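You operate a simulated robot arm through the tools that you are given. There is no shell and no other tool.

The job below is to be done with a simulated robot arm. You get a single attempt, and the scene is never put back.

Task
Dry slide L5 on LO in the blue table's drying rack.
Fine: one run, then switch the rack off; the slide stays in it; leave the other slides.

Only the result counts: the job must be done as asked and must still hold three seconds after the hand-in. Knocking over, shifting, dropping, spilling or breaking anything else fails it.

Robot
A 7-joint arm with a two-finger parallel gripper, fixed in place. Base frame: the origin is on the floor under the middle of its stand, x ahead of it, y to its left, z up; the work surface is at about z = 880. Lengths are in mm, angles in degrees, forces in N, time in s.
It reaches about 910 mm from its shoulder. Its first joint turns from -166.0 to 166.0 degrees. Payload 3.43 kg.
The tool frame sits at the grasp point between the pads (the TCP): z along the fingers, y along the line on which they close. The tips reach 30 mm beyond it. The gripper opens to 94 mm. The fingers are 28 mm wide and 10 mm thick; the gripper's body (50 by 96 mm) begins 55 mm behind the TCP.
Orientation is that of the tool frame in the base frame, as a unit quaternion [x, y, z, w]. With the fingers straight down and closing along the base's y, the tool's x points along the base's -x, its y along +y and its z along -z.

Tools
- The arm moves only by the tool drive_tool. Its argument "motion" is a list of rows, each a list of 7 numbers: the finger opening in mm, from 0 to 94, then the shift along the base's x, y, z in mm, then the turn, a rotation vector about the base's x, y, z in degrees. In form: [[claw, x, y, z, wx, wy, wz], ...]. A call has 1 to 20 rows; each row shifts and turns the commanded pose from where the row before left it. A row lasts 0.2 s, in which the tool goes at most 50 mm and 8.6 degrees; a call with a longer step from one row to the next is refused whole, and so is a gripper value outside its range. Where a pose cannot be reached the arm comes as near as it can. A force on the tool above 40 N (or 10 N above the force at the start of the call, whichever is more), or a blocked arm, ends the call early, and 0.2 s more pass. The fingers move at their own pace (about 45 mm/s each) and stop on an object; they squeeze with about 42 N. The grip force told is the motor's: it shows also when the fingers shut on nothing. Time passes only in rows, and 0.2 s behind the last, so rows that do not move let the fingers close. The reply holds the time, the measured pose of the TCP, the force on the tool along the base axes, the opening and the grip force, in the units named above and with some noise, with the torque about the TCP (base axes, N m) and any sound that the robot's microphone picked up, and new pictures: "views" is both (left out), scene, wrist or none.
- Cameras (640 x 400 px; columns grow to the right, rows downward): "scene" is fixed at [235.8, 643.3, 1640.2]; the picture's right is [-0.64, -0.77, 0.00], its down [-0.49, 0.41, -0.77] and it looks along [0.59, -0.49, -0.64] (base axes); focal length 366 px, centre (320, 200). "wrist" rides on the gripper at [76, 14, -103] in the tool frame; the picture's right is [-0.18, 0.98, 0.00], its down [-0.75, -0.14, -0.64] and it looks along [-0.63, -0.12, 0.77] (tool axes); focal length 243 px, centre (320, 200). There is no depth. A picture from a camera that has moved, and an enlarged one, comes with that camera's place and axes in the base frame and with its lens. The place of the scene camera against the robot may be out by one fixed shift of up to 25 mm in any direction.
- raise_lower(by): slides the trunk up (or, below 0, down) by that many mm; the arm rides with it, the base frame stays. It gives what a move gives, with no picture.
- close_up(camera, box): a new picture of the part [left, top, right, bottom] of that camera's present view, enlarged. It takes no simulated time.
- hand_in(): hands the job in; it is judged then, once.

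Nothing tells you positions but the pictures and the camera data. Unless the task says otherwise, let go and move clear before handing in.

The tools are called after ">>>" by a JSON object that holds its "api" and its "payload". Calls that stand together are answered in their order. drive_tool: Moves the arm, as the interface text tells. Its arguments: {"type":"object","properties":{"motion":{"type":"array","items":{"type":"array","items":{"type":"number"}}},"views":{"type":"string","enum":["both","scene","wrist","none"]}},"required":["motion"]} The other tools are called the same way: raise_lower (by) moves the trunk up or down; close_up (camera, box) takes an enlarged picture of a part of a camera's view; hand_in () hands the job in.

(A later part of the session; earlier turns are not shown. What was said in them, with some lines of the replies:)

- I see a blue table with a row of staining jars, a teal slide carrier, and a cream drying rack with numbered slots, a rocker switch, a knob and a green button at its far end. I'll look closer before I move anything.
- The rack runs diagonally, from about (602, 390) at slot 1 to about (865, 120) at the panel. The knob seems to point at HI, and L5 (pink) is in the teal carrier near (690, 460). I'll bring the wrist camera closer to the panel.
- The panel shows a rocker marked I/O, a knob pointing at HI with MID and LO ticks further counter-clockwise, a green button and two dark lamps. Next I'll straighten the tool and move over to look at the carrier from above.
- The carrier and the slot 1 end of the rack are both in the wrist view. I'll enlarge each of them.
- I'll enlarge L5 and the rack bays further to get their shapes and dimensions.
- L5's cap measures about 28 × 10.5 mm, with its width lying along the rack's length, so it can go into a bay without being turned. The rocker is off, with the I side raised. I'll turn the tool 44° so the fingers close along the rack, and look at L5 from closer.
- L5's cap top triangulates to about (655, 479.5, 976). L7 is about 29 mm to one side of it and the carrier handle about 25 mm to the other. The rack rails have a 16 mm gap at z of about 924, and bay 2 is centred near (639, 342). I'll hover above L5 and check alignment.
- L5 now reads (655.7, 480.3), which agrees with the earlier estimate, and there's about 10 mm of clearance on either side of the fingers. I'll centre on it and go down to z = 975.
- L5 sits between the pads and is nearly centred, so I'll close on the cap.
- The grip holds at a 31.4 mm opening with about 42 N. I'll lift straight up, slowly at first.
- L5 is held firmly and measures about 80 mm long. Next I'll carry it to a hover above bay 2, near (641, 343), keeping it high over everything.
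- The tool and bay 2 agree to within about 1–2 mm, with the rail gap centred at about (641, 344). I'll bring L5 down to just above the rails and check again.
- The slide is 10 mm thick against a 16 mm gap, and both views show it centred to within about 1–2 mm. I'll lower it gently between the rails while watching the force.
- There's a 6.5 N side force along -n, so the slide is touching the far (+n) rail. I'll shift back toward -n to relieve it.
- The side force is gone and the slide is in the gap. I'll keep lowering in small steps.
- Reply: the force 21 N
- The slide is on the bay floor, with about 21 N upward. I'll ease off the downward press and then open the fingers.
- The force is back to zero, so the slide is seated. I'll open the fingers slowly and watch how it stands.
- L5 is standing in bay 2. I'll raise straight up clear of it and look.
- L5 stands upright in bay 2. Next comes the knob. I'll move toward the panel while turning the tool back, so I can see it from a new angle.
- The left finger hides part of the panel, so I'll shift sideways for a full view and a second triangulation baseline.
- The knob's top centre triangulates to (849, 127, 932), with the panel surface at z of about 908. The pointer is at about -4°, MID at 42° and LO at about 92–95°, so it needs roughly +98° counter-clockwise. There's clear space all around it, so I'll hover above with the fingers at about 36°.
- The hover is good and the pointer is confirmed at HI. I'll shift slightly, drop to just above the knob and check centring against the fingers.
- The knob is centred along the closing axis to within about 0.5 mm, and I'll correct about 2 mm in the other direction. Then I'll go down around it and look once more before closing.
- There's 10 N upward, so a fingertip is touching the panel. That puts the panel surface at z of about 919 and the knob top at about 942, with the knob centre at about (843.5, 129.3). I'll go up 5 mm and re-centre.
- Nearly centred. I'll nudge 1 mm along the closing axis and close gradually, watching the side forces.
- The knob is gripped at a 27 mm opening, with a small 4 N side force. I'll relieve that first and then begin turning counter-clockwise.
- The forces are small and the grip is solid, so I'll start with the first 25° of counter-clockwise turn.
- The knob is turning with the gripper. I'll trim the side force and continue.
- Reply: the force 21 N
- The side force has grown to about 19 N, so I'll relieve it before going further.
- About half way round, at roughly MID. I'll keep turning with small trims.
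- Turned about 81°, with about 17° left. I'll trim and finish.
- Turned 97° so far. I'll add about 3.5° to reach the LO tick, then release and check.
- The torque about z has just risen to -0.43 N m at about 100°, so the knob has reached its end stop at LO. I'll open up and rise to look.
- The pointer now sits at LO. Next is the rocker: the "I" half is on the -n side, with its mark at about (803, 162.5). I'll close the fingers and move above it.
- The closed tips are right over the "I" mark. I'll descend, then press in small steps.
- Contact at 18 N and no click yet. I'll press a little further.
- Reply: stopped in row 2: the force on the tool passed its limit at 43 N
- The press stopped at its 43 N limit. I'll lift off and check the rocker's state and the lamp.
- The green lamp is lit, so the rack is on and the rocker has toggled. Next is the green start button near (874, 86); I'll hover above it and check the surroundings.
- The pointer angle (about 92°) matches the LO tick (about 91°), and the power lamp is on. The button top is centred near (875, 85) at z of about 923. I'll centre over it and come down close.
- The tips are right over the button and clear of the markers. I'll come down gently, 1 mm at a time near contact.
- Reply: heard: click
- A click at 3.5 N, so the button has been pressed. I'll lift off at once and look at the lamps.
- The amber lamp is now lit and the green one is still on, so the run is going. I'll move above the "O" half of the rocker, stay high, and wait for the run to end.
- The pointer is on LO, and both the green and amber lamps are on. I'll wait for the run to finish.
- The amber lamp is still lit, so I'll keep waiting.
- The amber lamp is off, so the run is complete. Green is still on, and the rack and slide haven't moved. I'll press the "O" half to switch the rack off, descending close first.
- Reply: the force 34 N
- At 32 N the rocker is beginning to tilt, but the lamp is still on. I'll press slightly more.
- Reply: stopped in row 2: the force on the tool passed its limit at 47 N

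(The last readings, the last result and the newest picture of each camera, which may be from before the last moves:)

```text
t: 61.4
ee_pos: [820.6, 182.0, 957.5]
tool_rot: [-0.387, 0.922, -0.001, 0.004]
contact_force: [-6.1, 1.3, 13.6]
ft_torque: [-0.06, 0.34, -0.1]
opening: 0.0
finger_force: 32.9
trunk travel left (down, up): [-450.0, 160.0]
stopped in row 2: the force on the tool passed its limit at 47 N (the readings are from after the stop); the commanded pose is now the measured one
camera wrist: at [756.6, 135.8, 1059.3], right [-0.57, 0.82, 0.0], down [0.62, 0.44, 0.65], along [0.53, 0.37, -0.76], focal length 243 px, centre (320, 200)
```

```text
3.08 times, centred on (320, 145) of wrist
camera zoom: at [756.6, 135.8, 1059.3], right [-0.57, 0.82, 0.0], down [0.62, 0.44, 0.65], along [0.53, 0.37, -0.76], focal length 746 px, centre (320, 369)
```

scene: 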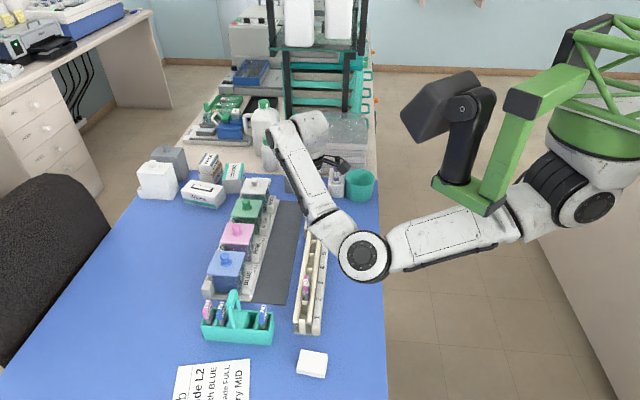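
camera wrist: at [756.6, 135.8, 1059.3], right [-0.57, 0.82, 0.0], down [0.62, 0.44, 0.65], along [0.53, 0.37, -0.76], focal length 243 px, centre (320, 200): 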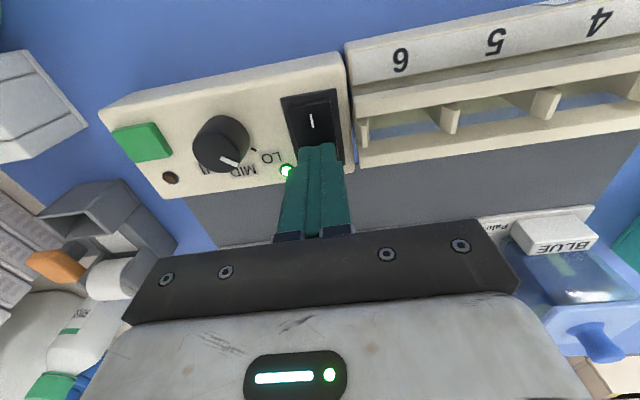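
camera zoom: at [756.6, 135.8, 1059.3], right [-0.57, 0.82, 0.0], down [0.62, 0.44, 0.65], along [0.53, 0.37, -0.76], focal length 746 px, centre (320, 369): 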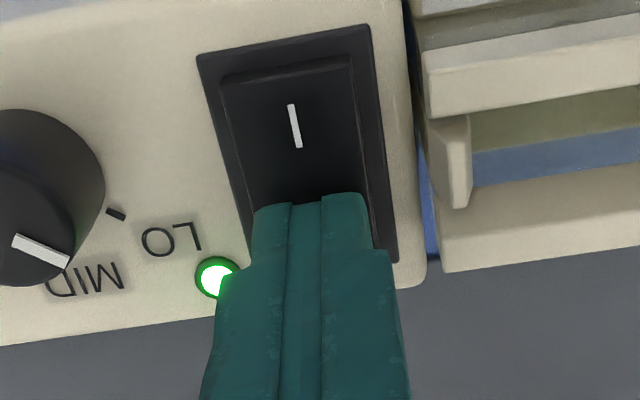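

The call stopped at 47 N and the lamp still looks lit. I'll lift off and check the rocker.

>>> {"api": "drive_tool", "payload": {"motion": [[0, 0, 0, 10, 0, 0, 0], [0, 0, 0, 15, 0, 0, 0], [0, 0, 0, 25, 0, 0, 0], [0, 0, 0, 10, 0, 0, 0]], "views": "both"}}

>>> {"api": "close_up", "payload": {"camera": "wrist", "box": [140, 60, 400, 200]}}

>>> {"api": "close_up", "payload": {"camera": "scene", "box": [280, 250, 340, 345]}}

```text
t: 62.4
ee_pos: [822.7, 178.8, 1015.9]
tool_rot: [-0.388, 0.922, -0.001, 0.003]
contact_force: [-0.8, 0.3, -0.6]
ft_torque: [-0.04, 0.02, 0.02]
opening: 0.0
finger_force: 32.6
trunk travel left (down, up): [-450.0, 160.0]
camera wrist: at [758.7, 135.3, 1117.2], right [-0.57, 0.82, 0.0], down [0.62, 0.44, 0.65], along [0.53, 0.37, -0.76], focal length 243 px, centre (320, 200)
```

scene: 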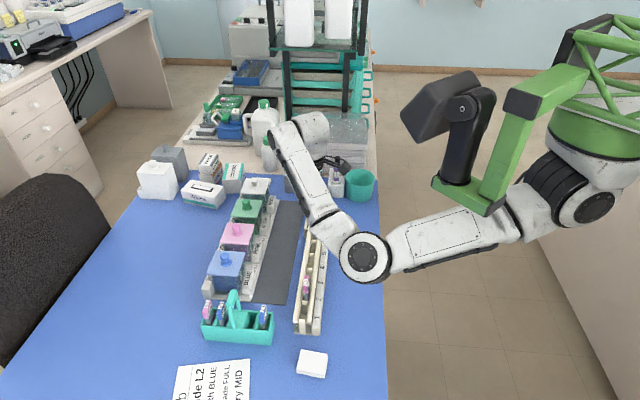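
wrist: 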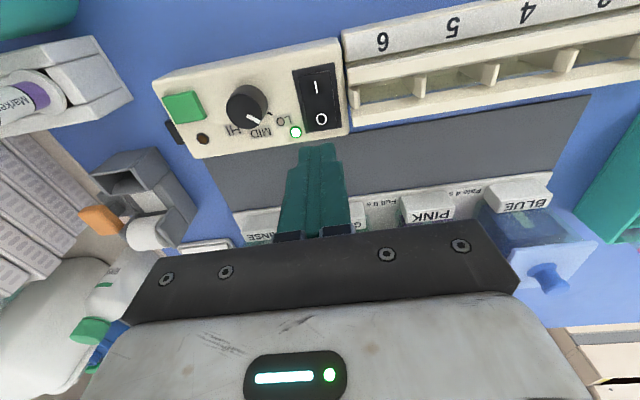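

```text
2.46 times, centred on (270, 130) of wrist
camera zoom: at [758.7, 135.3, 1117.2], right [-0.57, 0.82, 0.0], down [0.62, 0.44, 0.65], along [0.53, 0.37, -0.76], focal length 597 px, centre (443, 372)
```

zoom: 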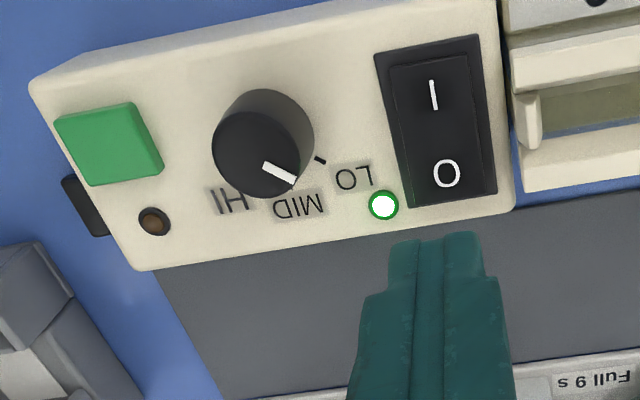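

```text
4.21 times, centred on (310, 298) of scene
camera zoom: at [235.8, 643.3, 1640.2], right [-0.64, -0.77, 0.0], down [-0.49, 0.41, -0.77], along [0.59, -0.49, -0.64], focal length 1543 px, centre (362, -210)
```

zoom: 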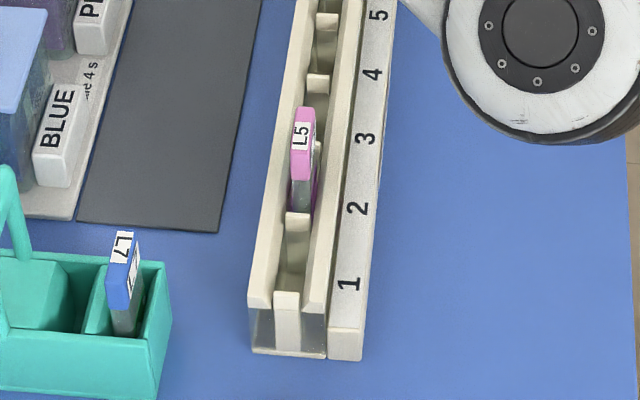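

The rocker hasn't toggled; the contact was too close to its pivot. I'll move about 7 mm further out toward the O end for more leverage and press again.

>>> {"api": "drive_tool", "payload": {"motion": [[0, 3.3, 6.0, 0, 0, 0, 0], [0, 0, 0, -20, 0, 0, 0], [0, 0, 0, -20, 0, 0, 0], [0, 0, 0, -12, 0, 0, 0], [0, 0, 0, 0, 0, 0, 0]], "views": "wrist"}}

>>> {"api": "close_up", "payload": {"camera": "wrist", "box": [240, 80, 400, 210]}}

```text
t: 63.5
ee_pos: [824.1, 187.3, 963.2]
tool_rot: [-0.388, 0.922, -0.001, 0.004]
contact_force: [-0.1, -0.7, 0.3]
ft_torque: [-0.01, 0.01, -0.02]
opening: 0.0
finger_force: 32.7
trunk travel left (down, up): [-450.0, 160.0]
camera wrist: at [760.6, 141.6, 1065.9], right [-0.57, 0.82, 0.0], down [0.62, 0.44, 0.65], along [0.53, 0.37, -0.76], focal length 243 px, centre (320, 200)
```

wrist: 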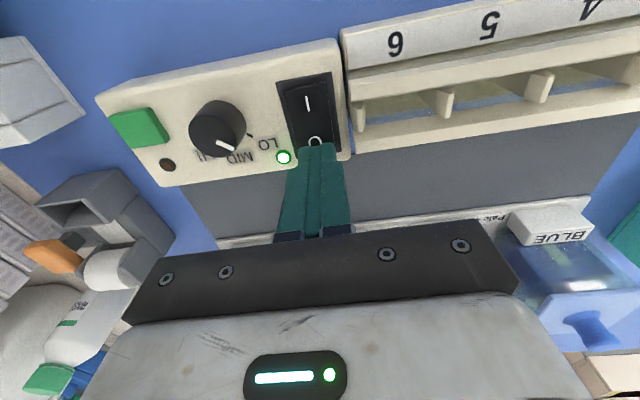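

```text
3.08 times, centred on (320, 145) of wrist
camera zoom: at [760.6, 141.6, 1065.9], right [-0.57, 0.82, 0.0], down [0.62, 0.44, 0.65], along [0.53, 0.37, -0.76], focal length 746 px, centre (320, 369)
```

zoom: 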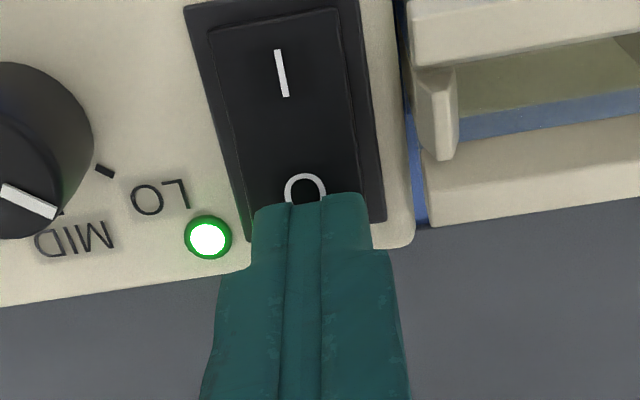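

>>> {"api": "drive_tool", "payload": {"motion": [[0, 0, 0, -2, 0, 0, 0], [0, 0, 0, -1.5, 0, 0, 0], [0, 0, 0, -1.5, 0, 0, 0]], "views": "none"}}

```text
t: 64.3
ee_pos: [825.2, 187.1, 960.1]
tool_rot: [-0.388, 0.922, -0.001, 0.003]
contact_force: [1.0, 0.6, 0.8]
ft_torque: [-0.02, 0.0, 0.0]
opening: 0.0
finger_force: 32.7
trunk travel left (down, up): [-450.0, 160.0]
```

>>> {"api": "drive_tool", "payload": {"motion": [[0, 0, 0, -1.2, 0, 0, 0], [0, 0, 0, -1.2, 0, 0, 0]], "views": "none"}}

```text
t: 65.0
ee_pos: [824.1, 186.8, 957.1]
tool_rot: [-0.387, 0.922, -0.001, 0.005]
contact_force: [-0.6, 0.4, 1.8]
ft_torque: [-0.05, 0.05, 0.02]
opening: 0.0
finger_force: 33.7
trunk travel left (down, up): [-450.0, 160.0]
```

>>> {"api": "drive_tool", "payload": {"motion": [[0, 0, 0, -1, 0, 0, 0], [0, 0, 0, -1, 0, 0, 0]], "views": "wrist"}}

>>> {"api": "close_up", "payload": {"camera": "wrist", "box": [240, 80, 400, 210]}}

```text
t: 65.5
ee_pos: [824.2, 188.0, 956.2]
tool_rot: [-0.388, 0.922, -0.001, 0.006]
contact_force: [5.2, 1.7, 19.9]
ft_torque: [-0.09, 0.04, 0.16]
opening: 0.0
finger_force: 33.1
trunk travel left (down, up): [-450.0, 160.0]
camera wrist: at [760.0, 142.4, 1058.3], right [-0.57, 0.82, -0.01], down [0.62, 0.44, 0.65], along [0.54, 0.37, -0.76], focal length 243 px, centre (320, 200)
```

wrist: 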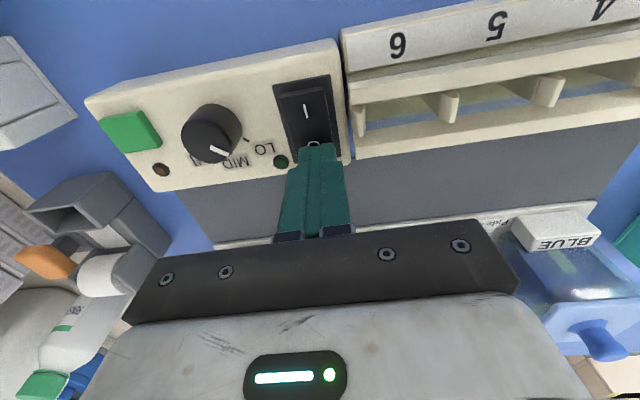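

```text
3.08 times, centred on (320, 145) of wrist
camera zoom: at [760.0, 142.4, 1058.3], right [-0.57, 0.82, -0.01], down [0.62, 0.44, 0.65], along [0.54, 0.37, -0.76], focal length 746 px, centre (320, 369)
```

zoom: 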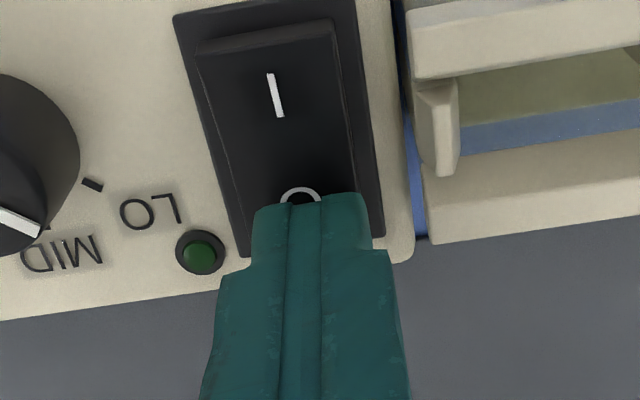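

The green lamp has gone out and the rocker is over on O. I'll lift straight off and move clear.

>>> {"api": "drive_tool", "payload": {"motion": [[0, 0, 0, 10, 0, 0, 0], [0, 0, 0, 20, 0, 0, 0], [0, 0, 0, 30, 0, 0, 0], [0, -20, -20, 35, 0, 0, 0], [0, -20, -20, 35, 0, 0, 0], [0, 0, 0, 0, 0, 0, 0]], "views": "both"}}

>>> {"api": "close_up", "payload": {"camera": "wrist", "box": [140, 40, 400, 200]}}

>>> {"api": "close_up", "payload": {"camera": "scene", "box": [280, 250, 340, 345]}}

>>> {"api": "close_up", "payload": {"camera": "scene", "box": [290, 185, 355, 235]}}

```text
t: 67.0
ee_pos: [783.7, 144.9, 1087.1]
tool_rot: [-0.388, 0.922, -0.001, 0.004]
contact_force: [0.6, -0.4, -0.9]
ft_torque: [-0.05, -0.01, 0.0]
opening: 0.2
finger_force: 33.1
trunk travel left (down, up): [-450.0, 160.0]
camera wrist: at [719.9, 100.9, 1188.5], right [-0.57, 0.82, 0.0], down [0.62, 0.44, 0.65], along [0.53, 0.37, -0.76], focal length 243 px, centre (320, 200)
```

scene: 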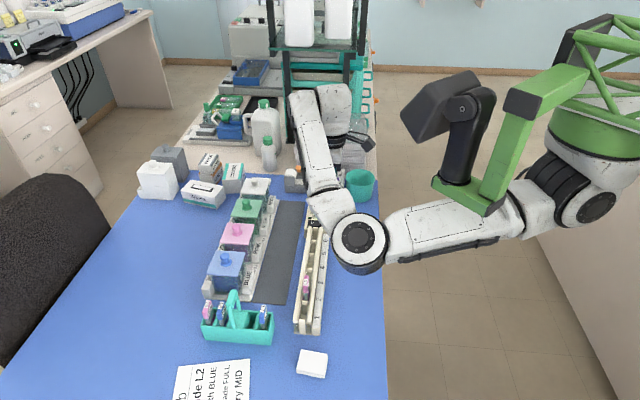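
wrist: 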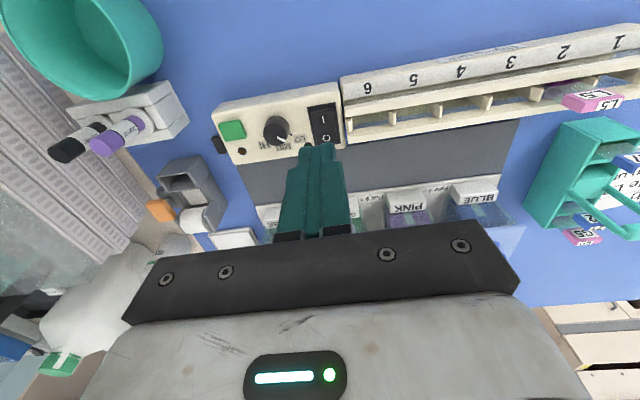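

```text
2.46 times, centred on (270, 120) of wrist
camera zoom: at [719.9, 100.9, 1188.5], right [-0.57, 0.82, 0.0], down [0.62, 0.44, 0.65], along [0.53, 0.37, -0.76], focal length 597 px, centre (443, 397)
```

zoom: 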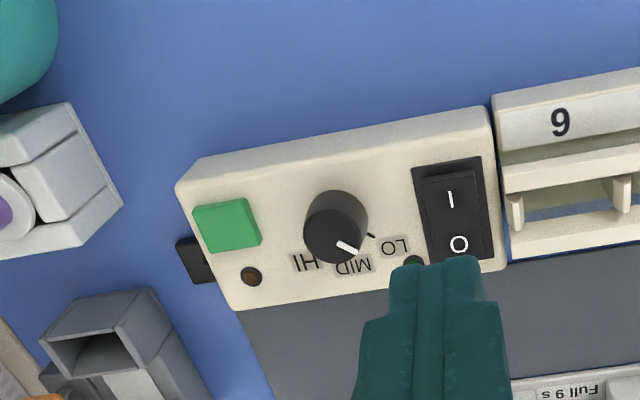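

```text
4.21 times, centred on (310, 298) of scene
camera zoom: at [235.8, 643.3, 1640.2], right [-0.64, -0.77, 0.0], down [-0.49, 0.41, -0.77], along [0.59, -0.49, -0.64], focal length 1543 px, centre (362, -210)
```

zoom: 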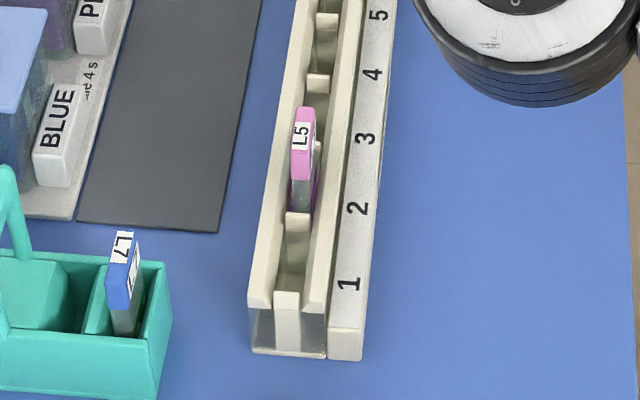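

```text
8.00 times, centred on (322, 210) of scene
camera zoom: at [235.8, 643.3, 1640.2], right [-0.64, -0.77, 0.0], down [-0.49, 0.41, -0.77], along [0.59, -0.49, -0.64], focal length 2932 px, centre (300, 120)
```

zoom: 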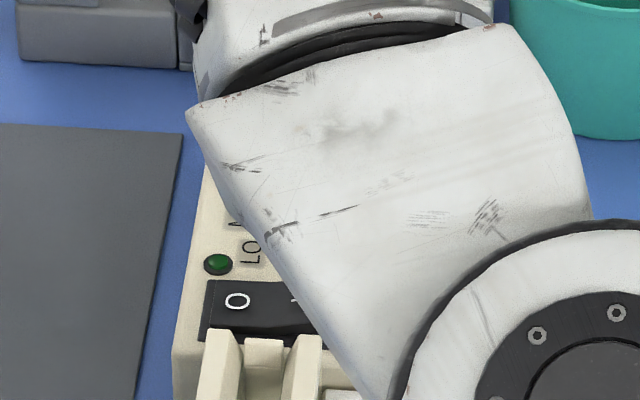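

The rack is off with both lamps dark. The knob is at LO, one run has completed, and L5 is standing in bay 2. The other slides and the rack look unmoved, and the arm is clear, so I'm handing in.

>>> {"api": "hand_in", "payload": {}}

```text
The job is handed in.
```

Slide L5 has had one drying run on LO and is still in bay 2 of the blue table's drying rack, which is now switched off. I've handed the job in, but no verdict has come back.

- **Slide:** I lifted L5 from the teal carrier and stood it upright in bay 2. It was still there in the last pictures.
- **Setting:** I turned the knob from HI to LO until it met what felt like its end stop. Measured from the pictures, the pointer matches the LO mark to within a few degrees.
- **Run:** I switched the rack on and pressed the green button once. The amber lamp came on and went out by itself within about 10 seconds; I took that as the end of the run, since there was no sound.
- **Off:** The first press on "O" stopped at the force limit without switching the rack off. A second press further out worked, and the green lamp went dark.
- **Other items:** I didn't handle the other slides. The pictures show no shift in the rack, jars or carrier, though the gripped knob briefly took about 19 N of sideways force while turning.

I couldn't confirm from the pictures that the slide itself is dry.
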